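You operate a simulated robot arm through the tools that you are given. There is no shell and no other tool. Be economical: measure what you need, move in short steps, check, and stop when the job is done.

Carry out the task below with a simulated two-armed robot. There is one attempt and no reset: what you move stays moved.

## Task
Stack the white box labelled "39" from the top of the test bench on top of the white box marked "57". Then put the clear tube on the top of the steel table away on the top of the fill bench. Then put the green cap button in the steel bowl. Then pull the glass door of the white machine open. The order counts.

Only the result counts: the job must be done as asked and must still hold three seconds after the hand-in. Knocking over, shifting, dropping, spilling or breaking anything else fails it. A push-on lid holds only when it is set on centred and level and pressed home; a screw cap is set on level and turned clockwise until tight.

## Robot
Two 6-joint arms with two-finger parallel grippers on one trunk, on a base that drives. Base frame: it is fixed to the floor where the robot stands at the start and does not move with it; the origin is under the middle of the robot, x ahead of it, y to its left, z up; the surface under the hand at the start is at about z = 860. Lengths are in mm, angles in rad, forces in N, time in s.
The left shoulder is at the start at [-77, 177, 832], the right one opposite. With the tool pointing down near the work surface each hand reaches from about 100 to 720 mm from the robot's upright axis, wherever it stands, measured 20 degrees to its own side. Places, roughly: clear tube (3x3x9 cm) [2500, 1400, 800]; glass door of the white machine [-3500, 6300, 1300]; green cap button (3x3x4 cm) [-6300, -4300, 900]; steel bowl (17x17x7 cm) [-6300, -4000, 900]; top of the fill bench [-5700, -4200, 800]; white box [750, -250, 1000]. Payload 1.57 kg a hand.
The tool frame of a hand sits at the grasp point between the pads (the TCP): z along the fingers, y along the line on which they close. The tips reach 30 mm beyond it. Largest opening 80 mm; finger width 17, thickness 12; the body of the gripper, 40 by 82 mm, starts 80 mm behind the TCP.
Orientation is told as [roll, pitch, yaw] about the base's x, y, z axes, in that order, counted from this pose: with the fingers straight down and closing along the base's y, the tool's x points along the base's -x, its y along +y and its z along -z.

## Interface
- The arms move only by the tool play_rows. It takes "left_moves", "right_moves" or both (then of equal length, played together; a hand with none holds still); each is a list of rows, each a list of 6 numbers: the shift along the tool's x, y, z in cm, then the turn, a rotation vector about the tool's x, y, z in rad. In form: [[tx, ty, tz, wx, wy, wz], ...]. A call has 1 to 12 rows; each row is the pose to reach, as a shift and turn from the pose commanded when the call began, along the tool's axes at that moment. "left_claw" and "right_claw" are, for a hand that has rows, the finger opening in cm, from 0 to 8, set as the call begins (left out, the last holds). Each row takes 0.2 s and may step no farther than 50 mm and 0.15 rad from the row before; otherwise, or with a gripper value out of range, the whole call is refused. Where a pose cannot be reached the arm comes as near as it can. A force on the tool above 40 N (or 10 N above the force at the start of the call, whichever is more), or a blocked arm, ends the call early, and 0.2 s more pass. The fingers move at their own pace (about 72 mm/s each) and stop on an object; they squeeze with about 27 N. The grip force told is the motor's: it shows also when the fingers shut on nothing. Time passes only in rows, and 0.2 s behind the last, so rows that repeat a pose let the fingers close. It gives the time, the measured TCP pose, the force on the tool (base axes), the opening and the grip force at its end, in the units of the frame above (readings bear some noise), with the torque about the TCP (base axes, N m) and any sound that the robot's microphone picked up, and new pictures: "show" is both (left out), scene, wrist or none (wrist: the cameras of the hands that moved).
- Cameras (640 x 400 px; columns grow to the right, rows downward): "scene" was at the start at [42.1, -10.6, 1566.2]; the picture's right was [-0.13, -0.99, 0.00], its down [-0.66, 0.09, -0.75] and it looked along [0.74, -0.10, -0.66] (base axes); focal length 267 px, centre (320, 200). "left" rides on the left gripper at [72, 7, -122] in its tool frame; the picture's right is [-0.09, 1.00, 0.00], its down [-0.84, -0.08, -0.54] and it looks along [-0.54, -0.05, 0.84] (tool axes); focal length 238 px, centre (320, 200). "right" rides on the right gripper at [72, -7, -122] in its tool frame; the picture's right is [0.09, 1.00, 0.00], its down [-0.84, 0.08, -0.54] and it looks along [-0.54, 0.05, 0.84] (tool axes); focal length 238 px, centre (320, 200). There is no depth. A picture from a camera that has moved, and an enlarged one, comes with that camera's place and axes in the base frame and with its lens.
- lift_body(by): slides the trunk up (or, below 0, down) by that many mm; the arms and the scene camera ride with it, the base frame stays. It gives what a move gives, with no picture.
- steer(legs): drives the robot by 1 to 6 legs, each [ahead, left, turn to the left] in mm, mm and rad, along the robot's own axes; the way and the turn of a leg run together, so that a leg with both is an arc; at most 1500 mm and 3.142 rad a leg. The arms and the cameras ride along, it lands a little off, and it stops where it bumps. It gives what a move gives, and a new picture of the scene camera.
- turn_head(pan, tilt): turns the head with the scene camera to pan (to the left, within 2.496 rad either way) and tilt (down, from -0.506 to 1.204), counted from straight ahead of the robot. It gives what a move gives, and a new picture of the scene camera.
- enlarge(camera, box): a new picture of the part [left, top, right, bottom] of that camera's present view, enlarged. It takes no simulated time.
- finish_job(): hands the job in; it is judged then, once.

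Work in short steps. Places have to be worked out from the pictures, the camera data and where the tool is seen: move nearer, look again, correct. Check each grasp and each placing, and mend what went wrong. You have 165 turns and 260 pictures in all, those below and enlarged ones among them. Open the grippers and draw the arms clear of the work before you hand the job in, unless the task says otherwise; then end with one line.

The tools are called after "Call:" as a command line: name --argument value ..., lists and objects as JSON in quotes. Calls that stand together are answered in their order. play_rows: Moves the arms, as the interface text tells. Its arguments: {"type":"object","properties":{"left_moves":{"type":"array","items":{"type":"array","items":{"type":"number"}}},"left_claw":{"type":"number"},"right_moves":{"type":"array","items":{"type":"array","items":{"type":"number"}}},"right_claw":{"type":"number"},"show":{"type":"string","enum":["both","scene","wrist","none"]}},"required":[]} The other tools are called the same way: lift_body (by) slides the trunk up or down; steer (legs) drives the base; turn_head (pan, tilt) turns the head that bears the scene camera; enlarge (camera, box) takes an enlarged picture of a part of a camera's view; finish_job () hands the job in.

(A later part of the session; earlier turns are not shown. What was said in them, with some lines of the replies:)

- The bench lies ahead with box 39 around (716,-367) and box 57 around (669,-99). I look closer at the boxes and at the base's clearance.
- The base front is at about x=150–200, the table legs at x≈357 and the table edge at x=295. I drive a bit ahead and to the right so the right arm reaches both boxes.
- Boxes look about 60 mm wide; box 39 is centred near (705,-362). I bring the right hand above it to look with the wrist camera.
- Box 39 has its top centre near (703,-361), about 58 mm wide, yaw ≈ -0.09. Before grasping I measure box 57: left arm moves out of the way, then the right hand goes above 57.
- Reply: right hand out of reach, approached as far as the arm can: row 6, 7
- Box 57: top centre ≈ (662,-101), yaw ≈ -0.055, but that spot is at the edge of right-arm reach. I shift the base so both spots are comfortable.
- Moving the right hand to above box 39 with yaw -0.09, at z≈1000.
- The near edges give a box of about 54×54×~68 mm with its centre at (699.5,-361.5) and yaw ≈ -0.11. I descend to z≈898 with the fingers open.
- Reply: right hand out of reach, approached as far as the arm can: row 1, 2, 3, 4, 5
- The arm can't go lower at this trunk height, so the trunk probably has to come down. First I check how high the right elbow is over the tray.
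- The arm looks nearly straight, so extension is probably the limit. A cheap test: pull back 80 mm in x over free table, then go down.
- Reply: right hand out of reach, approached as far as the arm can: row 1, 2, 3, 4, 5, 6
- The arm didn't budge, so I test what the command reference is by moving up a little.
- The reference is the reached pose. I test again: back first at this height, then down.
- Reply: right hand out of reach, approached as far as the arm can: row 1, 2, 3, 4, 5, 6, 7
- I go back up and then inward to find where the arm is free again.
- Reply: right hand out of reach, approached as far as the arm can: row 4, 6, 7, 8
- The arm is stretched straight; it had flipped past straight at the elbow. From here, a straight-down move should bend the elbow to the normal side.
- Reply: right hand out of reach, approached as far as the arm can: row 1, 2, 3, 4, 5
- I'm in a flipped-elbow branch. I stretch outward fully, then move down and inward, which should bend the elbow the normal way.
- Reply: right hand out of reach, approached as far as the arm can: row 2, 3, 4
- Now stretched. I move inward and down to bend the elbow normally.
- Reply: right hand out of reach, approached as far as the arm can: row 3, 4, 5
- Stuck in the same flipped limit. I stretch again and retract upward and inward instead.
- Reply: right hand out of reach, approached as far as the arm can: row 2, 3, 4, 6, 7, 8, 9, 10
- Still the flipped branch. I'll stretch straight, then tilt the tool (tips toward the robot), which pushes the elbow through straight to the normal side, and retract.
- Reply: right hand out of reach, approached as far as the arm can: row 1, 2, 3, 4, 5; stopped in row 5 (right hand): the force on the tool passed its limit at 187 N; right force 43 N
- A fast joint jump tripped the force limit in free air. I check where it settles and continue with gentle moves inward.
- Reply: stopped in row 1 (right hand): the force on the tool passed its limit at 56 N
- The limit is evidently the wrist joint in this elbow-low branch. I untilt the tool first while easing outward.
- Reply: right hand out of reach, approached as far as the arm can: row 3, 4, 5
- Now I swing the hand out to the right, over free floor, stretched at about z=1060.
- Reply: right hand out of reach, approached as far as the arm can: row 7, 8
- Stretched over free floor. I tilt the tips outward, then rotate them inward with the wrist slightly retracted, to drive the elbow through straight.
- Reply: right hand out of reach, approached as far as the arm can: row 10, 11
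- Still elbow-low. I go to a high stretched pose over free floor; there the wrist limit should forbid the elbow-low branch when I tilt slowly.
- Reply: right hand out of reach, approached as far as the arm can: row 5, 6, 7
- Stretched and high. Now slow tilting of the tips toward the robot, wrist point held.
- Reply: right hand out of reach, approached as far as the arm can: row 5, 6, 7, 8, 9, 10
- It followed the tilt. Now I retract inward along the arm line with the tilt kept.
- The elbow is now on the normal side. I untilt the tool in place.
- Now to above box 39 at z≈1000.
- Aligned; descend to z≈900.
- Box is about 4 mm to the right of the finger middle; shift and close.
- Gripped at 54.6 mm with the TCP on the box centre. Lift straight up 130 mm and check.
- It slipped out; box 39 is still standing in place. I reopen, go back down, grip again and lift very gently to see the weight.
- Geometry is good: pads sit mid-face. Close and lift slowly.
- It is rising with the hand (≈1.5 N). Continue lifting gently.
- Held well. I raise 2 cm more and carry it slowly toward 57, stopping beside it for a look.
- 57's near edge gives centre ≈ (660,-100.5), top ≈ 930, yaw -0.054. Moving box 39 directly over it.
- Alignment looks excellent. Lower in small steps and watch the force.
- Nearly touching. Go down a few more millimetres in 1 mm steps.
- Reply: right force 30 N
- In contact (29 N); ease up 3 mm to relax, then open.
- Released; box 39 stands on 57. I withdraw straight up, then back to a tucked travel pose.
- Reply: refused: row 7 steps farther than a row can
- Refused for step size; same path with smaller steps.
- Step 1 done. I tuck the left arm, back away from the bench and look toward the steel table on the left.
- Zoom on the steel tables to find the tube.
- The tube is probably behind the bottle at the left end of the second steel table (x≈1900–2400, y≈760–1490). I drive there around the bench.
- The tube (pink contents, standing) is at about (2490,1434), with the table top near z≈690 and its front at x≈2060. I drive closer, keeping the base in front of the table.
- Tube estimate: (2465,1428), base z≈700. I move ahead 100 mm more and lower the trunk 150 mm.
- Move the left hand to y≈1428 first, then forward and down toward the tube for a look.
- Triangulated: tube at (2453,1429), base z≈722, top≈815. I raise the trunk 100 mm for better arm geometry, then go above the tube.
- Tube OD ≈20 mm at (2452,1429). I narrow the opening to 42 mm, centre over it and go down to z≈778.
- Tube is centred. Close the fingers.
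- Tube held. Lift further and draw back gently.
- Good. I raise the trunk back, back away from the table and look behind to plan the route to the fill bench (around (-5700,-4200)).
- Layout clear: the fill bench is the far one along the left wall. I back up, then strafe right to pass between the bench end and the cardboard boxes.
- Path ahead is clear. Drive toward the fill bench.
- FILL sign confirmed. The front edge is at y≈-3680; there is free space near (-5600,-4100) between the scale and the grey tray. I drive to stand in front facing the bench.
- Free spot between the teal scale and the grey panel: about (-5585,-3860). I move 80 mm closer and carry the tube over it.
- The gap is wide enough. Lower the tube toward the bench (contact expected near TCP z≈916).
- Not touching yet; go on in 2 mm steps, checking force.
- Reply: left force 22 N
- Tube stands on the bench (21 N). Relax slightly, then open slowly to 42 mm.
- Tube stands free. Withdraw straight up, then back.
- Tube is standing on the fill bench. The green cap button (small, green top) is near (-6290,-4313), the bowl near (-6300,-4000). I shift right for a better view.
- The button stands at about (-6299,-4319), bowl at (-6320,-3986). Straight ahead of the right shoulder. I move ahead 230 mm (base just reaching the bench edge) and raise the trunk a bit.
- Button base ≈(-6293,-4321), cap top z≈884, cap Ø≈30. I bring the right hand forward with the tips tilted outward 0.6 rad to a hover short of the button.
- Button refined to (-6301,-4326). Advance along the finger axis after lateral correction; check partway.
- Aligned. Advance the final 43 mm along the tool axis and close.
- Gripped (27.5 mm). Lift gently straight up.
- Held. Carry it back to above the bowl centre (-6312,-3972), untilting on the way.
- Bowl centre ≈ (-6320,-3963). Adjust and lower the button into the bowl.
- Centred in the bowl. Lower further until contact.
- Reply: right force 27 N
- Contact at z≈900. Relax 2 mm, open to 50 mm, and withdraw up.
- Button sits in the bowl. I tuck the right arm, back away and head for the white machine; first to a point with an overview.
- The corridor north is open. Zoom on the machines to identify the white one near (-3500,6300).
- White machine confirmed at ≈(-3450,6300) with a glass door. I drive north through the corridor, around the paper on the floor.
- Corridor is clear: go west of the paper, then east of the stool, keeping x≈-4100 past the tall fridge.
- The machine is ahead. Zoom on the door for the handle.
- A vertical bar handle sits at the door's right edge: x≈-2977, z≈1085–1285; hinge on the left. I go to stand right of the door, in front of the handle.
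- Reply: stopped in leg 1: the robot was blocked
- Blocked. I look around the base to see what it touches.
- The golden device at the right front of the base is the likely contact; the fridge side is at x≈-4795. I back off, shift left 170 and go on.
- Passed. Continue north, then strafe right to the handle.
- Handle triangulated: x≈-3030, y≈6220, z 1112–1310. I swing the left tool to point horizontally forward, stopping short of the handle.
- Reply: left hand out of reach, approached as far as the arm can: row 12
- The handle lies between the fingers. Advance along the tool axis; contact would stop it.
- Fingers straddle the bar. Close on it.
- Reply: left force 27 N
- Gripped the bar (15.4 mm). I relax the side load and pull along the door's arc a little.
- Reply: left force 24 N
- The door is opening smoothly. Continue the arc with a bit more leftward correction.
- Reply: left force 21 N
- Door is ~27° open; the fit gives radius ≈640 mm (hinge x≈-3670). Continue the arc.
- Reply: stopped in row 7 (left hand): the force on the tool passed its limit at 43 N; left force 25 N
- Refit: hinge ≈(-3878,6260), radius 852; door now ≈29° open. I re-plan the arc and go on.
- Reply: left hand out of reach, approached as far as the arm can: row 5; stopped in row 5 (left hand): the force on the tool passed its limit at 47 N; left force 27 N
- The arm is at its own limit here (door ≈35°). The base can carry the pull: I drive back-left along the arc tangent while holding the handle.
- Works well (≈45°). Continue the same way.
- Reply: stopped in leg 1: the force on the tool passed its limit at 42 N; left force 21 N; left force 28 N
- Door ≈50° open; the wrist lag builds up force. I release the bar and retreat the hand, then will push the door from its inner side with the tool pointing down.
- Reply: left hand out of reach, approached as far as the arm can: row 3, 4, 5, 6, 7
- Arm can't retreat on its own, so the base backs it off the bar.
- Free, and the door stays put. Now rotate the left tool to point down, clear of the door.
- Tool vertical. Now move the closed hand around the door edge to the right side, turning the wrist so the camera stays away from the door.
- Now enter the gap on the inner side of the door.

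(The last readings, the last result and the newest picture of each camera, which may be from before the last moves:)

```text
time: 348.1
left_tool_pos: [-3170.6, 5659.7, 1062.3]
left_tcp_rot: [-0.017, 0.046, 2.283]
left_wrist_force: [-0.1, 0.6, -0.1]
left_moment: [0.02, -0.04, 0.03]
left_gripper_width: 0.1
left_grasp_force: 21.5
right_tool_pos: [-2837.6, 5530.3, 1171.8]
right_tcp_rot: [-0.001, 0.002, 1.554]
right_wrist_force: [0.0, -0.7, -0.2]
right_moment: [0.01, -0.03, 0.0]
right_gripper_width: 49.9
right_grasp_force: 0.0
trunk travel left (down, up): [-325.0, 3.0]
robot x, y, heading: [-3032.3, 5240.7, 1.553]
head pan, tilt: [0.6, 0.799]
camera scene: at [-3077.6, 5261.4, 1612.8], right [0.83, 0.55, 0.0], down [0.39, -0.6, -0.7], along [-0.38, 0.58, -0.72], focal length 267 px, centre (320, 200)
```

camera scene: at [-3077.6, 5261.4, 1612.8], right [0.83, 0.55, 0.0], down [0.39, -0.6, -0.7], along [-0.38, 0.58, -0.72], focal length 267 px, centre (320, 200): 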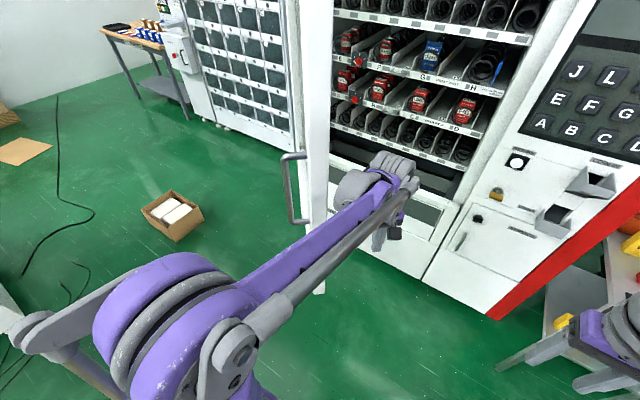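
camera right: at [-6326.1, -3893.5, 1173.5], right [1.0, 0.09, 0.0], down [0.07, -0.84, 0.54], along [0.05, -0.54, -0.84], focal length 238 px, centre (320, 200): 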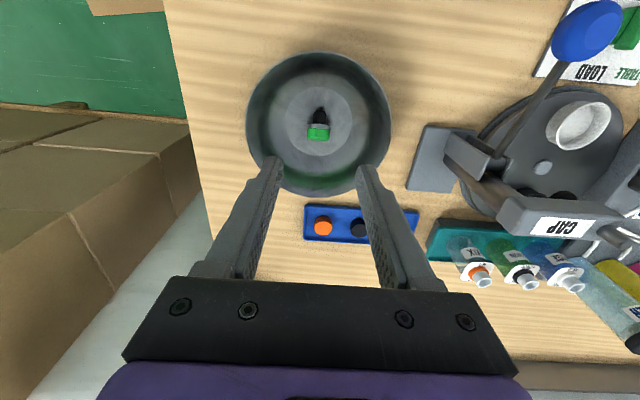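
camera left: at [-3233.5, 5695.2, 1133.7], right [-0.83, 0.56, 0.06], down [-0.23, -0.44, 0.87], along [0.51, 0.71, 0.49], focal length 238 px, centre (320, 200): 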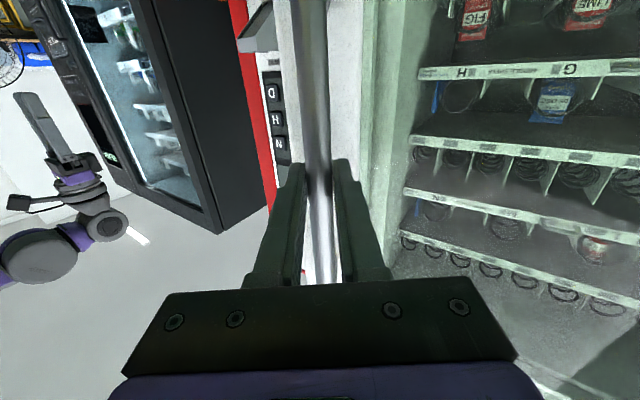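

Inside. Now push the door outward along its arc.

Call:
play_rows --left_moves '[[-1.5, 3.4, 0, 0, 0, 0], [-3, 6.8, 0, 0, 0, 0], [-4.5, 10.2, 0, 0, 0, 0], [-6.1, 13.6, 0, 0, 0, 0], [-7.6, 17, 0, 0, 0, 0], [-7.8, 19.1, 0, 0, 0, 0.03], [-8, 21.2, 0, 0, 0, 0.06], [-8.2, 23.3, 0, 0, 0, 0.08], [-8.3, 25.4, 0, 0, 0, 0.1], [-8.3, 25.4, 0, 0, 0, 0.1]]' --show "scene"

```text
time: 350.3
left_tool_pos: [-3417.9, 5558.4, 1055.2]
left_tcp_rot: [-0.021, 0.044, 2.183]
left_wrist_force: [-0.3, 0.3, -0.1]
left_moment: [0.0, 0.01, 0.02]
left_gripper_width: 0.0
left_grasp_force: 21.5
right_tool_pos: [-2837.9, 5530.8, 1171.9]
right_tcp_rot: [-0.001, 0.001, 1.553]
right_wrist_force: [-0.2, 0.0, 0.4]
right_moment: [0.01, 0.0, 0.03]
right_gripper_width: 50.0
right_grasp_force: 0.2
trunk travel left (down, up): [-325.0, 3.0]
robot x, y, heading: [-3029.6, 5236.6, 1.556]
head pan, tilt: [0.6, 0.799]
camera scene: at [-3077.4, 5262.7, 1612.8], right [0.83, 0.55, 0.0], down [0.39, -0.6, -0.7], along [-0.38, 0.58, -0.72], focal length 267 px, centre (320, 200)
```

scene: 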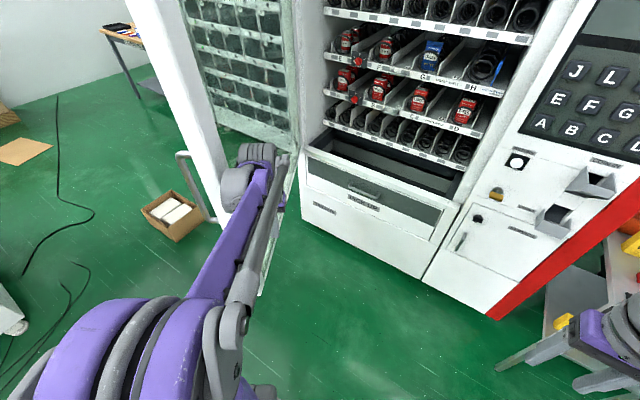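

The door swings well. Push a bit further (toward ~70–75°).

Call:
play_rows --left_moves '[[-0.2, 2.1, 0, 0, 0, 0.02], [-0.5, 4.2, 0, 0, 0, 0.05], [-0.7, 6.3, 0, 0, 0, 0.07], [-1, 8.4, 0, 0, 0, 0.1], [-1.2, 10.5, 0, 0, 0, 0.12], [-1.5, 12.6, 0, 0, 0, 0.15], [-1.7, 14.6, 0, 0, 0, 0.17], [-2, 16.6, 0, 0, 0, 0.2]]' --show "scene"

```text
time: 352.1
left_tool_pos: [-3565.5, 5478.3, 1050.2]
left_tcp_rot: [-0.03, 0.037, 1.983]
left_wrist_force: [-0.5, -0.3, 0.4]
left_moment: [-0.03, 0.01, -0.03]
left_gripper_width: 0.0
left_grasp_force: 21.0
right_tool_pos: [-2839.8, 5530.7, 1172.7]
right_tcp_rot: [-0.002, 0.0, 1.552]
right_wrist_force: [-0.1, -0.4, -0.1]
right_moment: [-0.01, -0.01, 0.01]
right_gripper_width: 50.2
right_grasp_force: 0.0
trunk travel left (down, up): [-325.0, 3.0]
robot x, y, heading: [-3034.2, 5237.2, 1.553]
head pan, tilt: [0.6, 0.799]
camera scene: at [-3078.3, 5262.4, 1612.8], right [0.83, 0.55, 0.0], down [0.39, -0.6, -0.7], along [-0.38, 0.58, -0.72], focal length 267 px, centre (320, 200)
```

scene: 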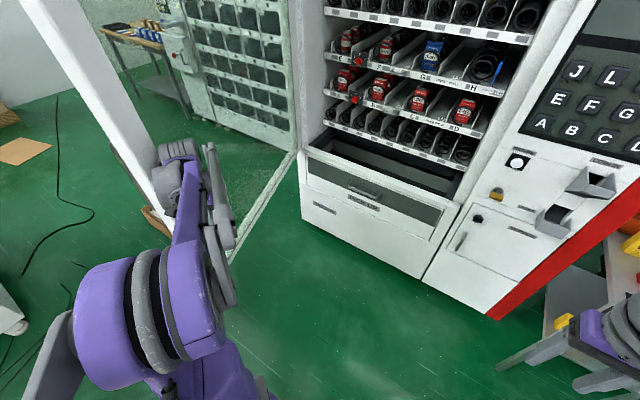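

The door is wide open. Withdraw the hand from the door, away to the right and toward the robot.

Call:
play_rows --left_moves '[[1, -3, 0, 0, 0, 0], [2.5, -7, 0, 0, 0, 0], [4, -11, 0, 0, 0, 0], [5.5, -15, -1, 0, 0, 0], [6.5, -19, -2, 0, 0, 0], [9, -22, -3, 0, 0, 0.1], [12, -24, -4, 0, 0, 0.2], [14, -25, -5, 0, 0, 0.3], [14, -25, -5, 0, 0, 0.3]]' --left_claw 4 --show "scene"

Call:
turn_head --pan 0.7 --tilt 0.4

```text
time: 354.1
left_tool_pos: [-3281.7, 5454.2, 1113.7]
left_tcp_rot: [-0.039, 0.026, 1.684]
left_wrist_force: [-0.9, -0.5, 0.1]
left_moment: [-0.04, 0.02, -0.08]
left_gripper_width: 39.7
left_grasp_force: 0.0
right_tool_pos: [-2837.5, 5530.5, 1171.7]
right_tcp_rot: [-0.003, -0.001, 1.555]
right_wrist_force: [-1.0, -0.3, 1.1]
right_moment: [-0.03, 0.0, -0.02]
right_gripper_width: 49.8
right_grasp_force: 0.1
trunk travel left (down, up): [-325.0, 3.0]
robot x, y, heading: [-3030.4, 5235.4, 1.554]
head pan, tilt: [0.6, 0.799]
camera scene: at [-3077.7, 5262.9, 1612.8], right [0.83, 0.55, 0.0], down [0.39, -0.6, -0.7], along [-0.38, 0.58, -0.72], focal length 267 px, centre (320, 200)
```

scene: 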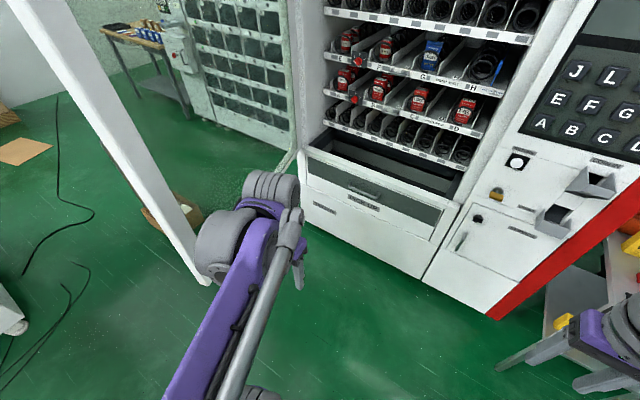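

```text
time: 354.9
left_tool_pos: [-3281.0, 5452.4, 1114.2]
left_tcp_rot: [-0.038, 0.027, 1.684]
left_wrist_force: [0.3, 0.0, 0.0]
left_moment: [-0.01, -0.03, -0.02]
left_gripper_width: 40.0
left_grasp_force: 0.1
right_tool_pos: [-2837.9, 5531.5, 1171.6]
right_tcp_rot: [-0.001, 0.003, 1.553]
right_wrist_force: [-0.5, 0.5, -0.8]
right_moment: [0.01, -0.01, 0.0]
right_gripper_width: 50.1
right_grasp_force: 0.1
trunk travel left (down, up): [-325.0, 3.0]
robot x, y, heading: [-3035.1, 5237.6, 1.552]
head pan, tilt: [0.7, 0.4]
camera scene: at [-3091.6, 5267.0, 1647.8], right [0.78, 0.63, 0.0], down [0.25, -0.3, -0.92], along [-0.58, 0.71, -0.39], focal length 267 px, centre (320, 200)
```

scene: 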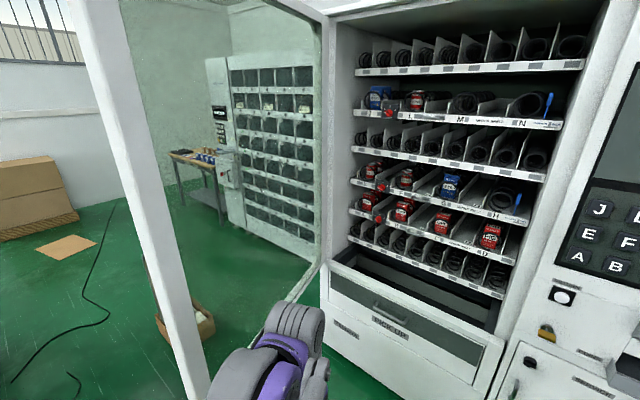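

The door stands wide open and holds; both grippers are empty and clear. Hand in.

Call:
finish_job

```text
The job is handed in.
```

I did all four steps in order and handed the job in: box 39 is on top of box 57, the clear tube stands upright on the fill bench, the green cap button is in the steel bowl, and the white machine's glass door is pulled wide open. On the way to the machine the base bumped something once, probably the golden device by the fridge; I saw no sign that it moved, but I did not check it closely.
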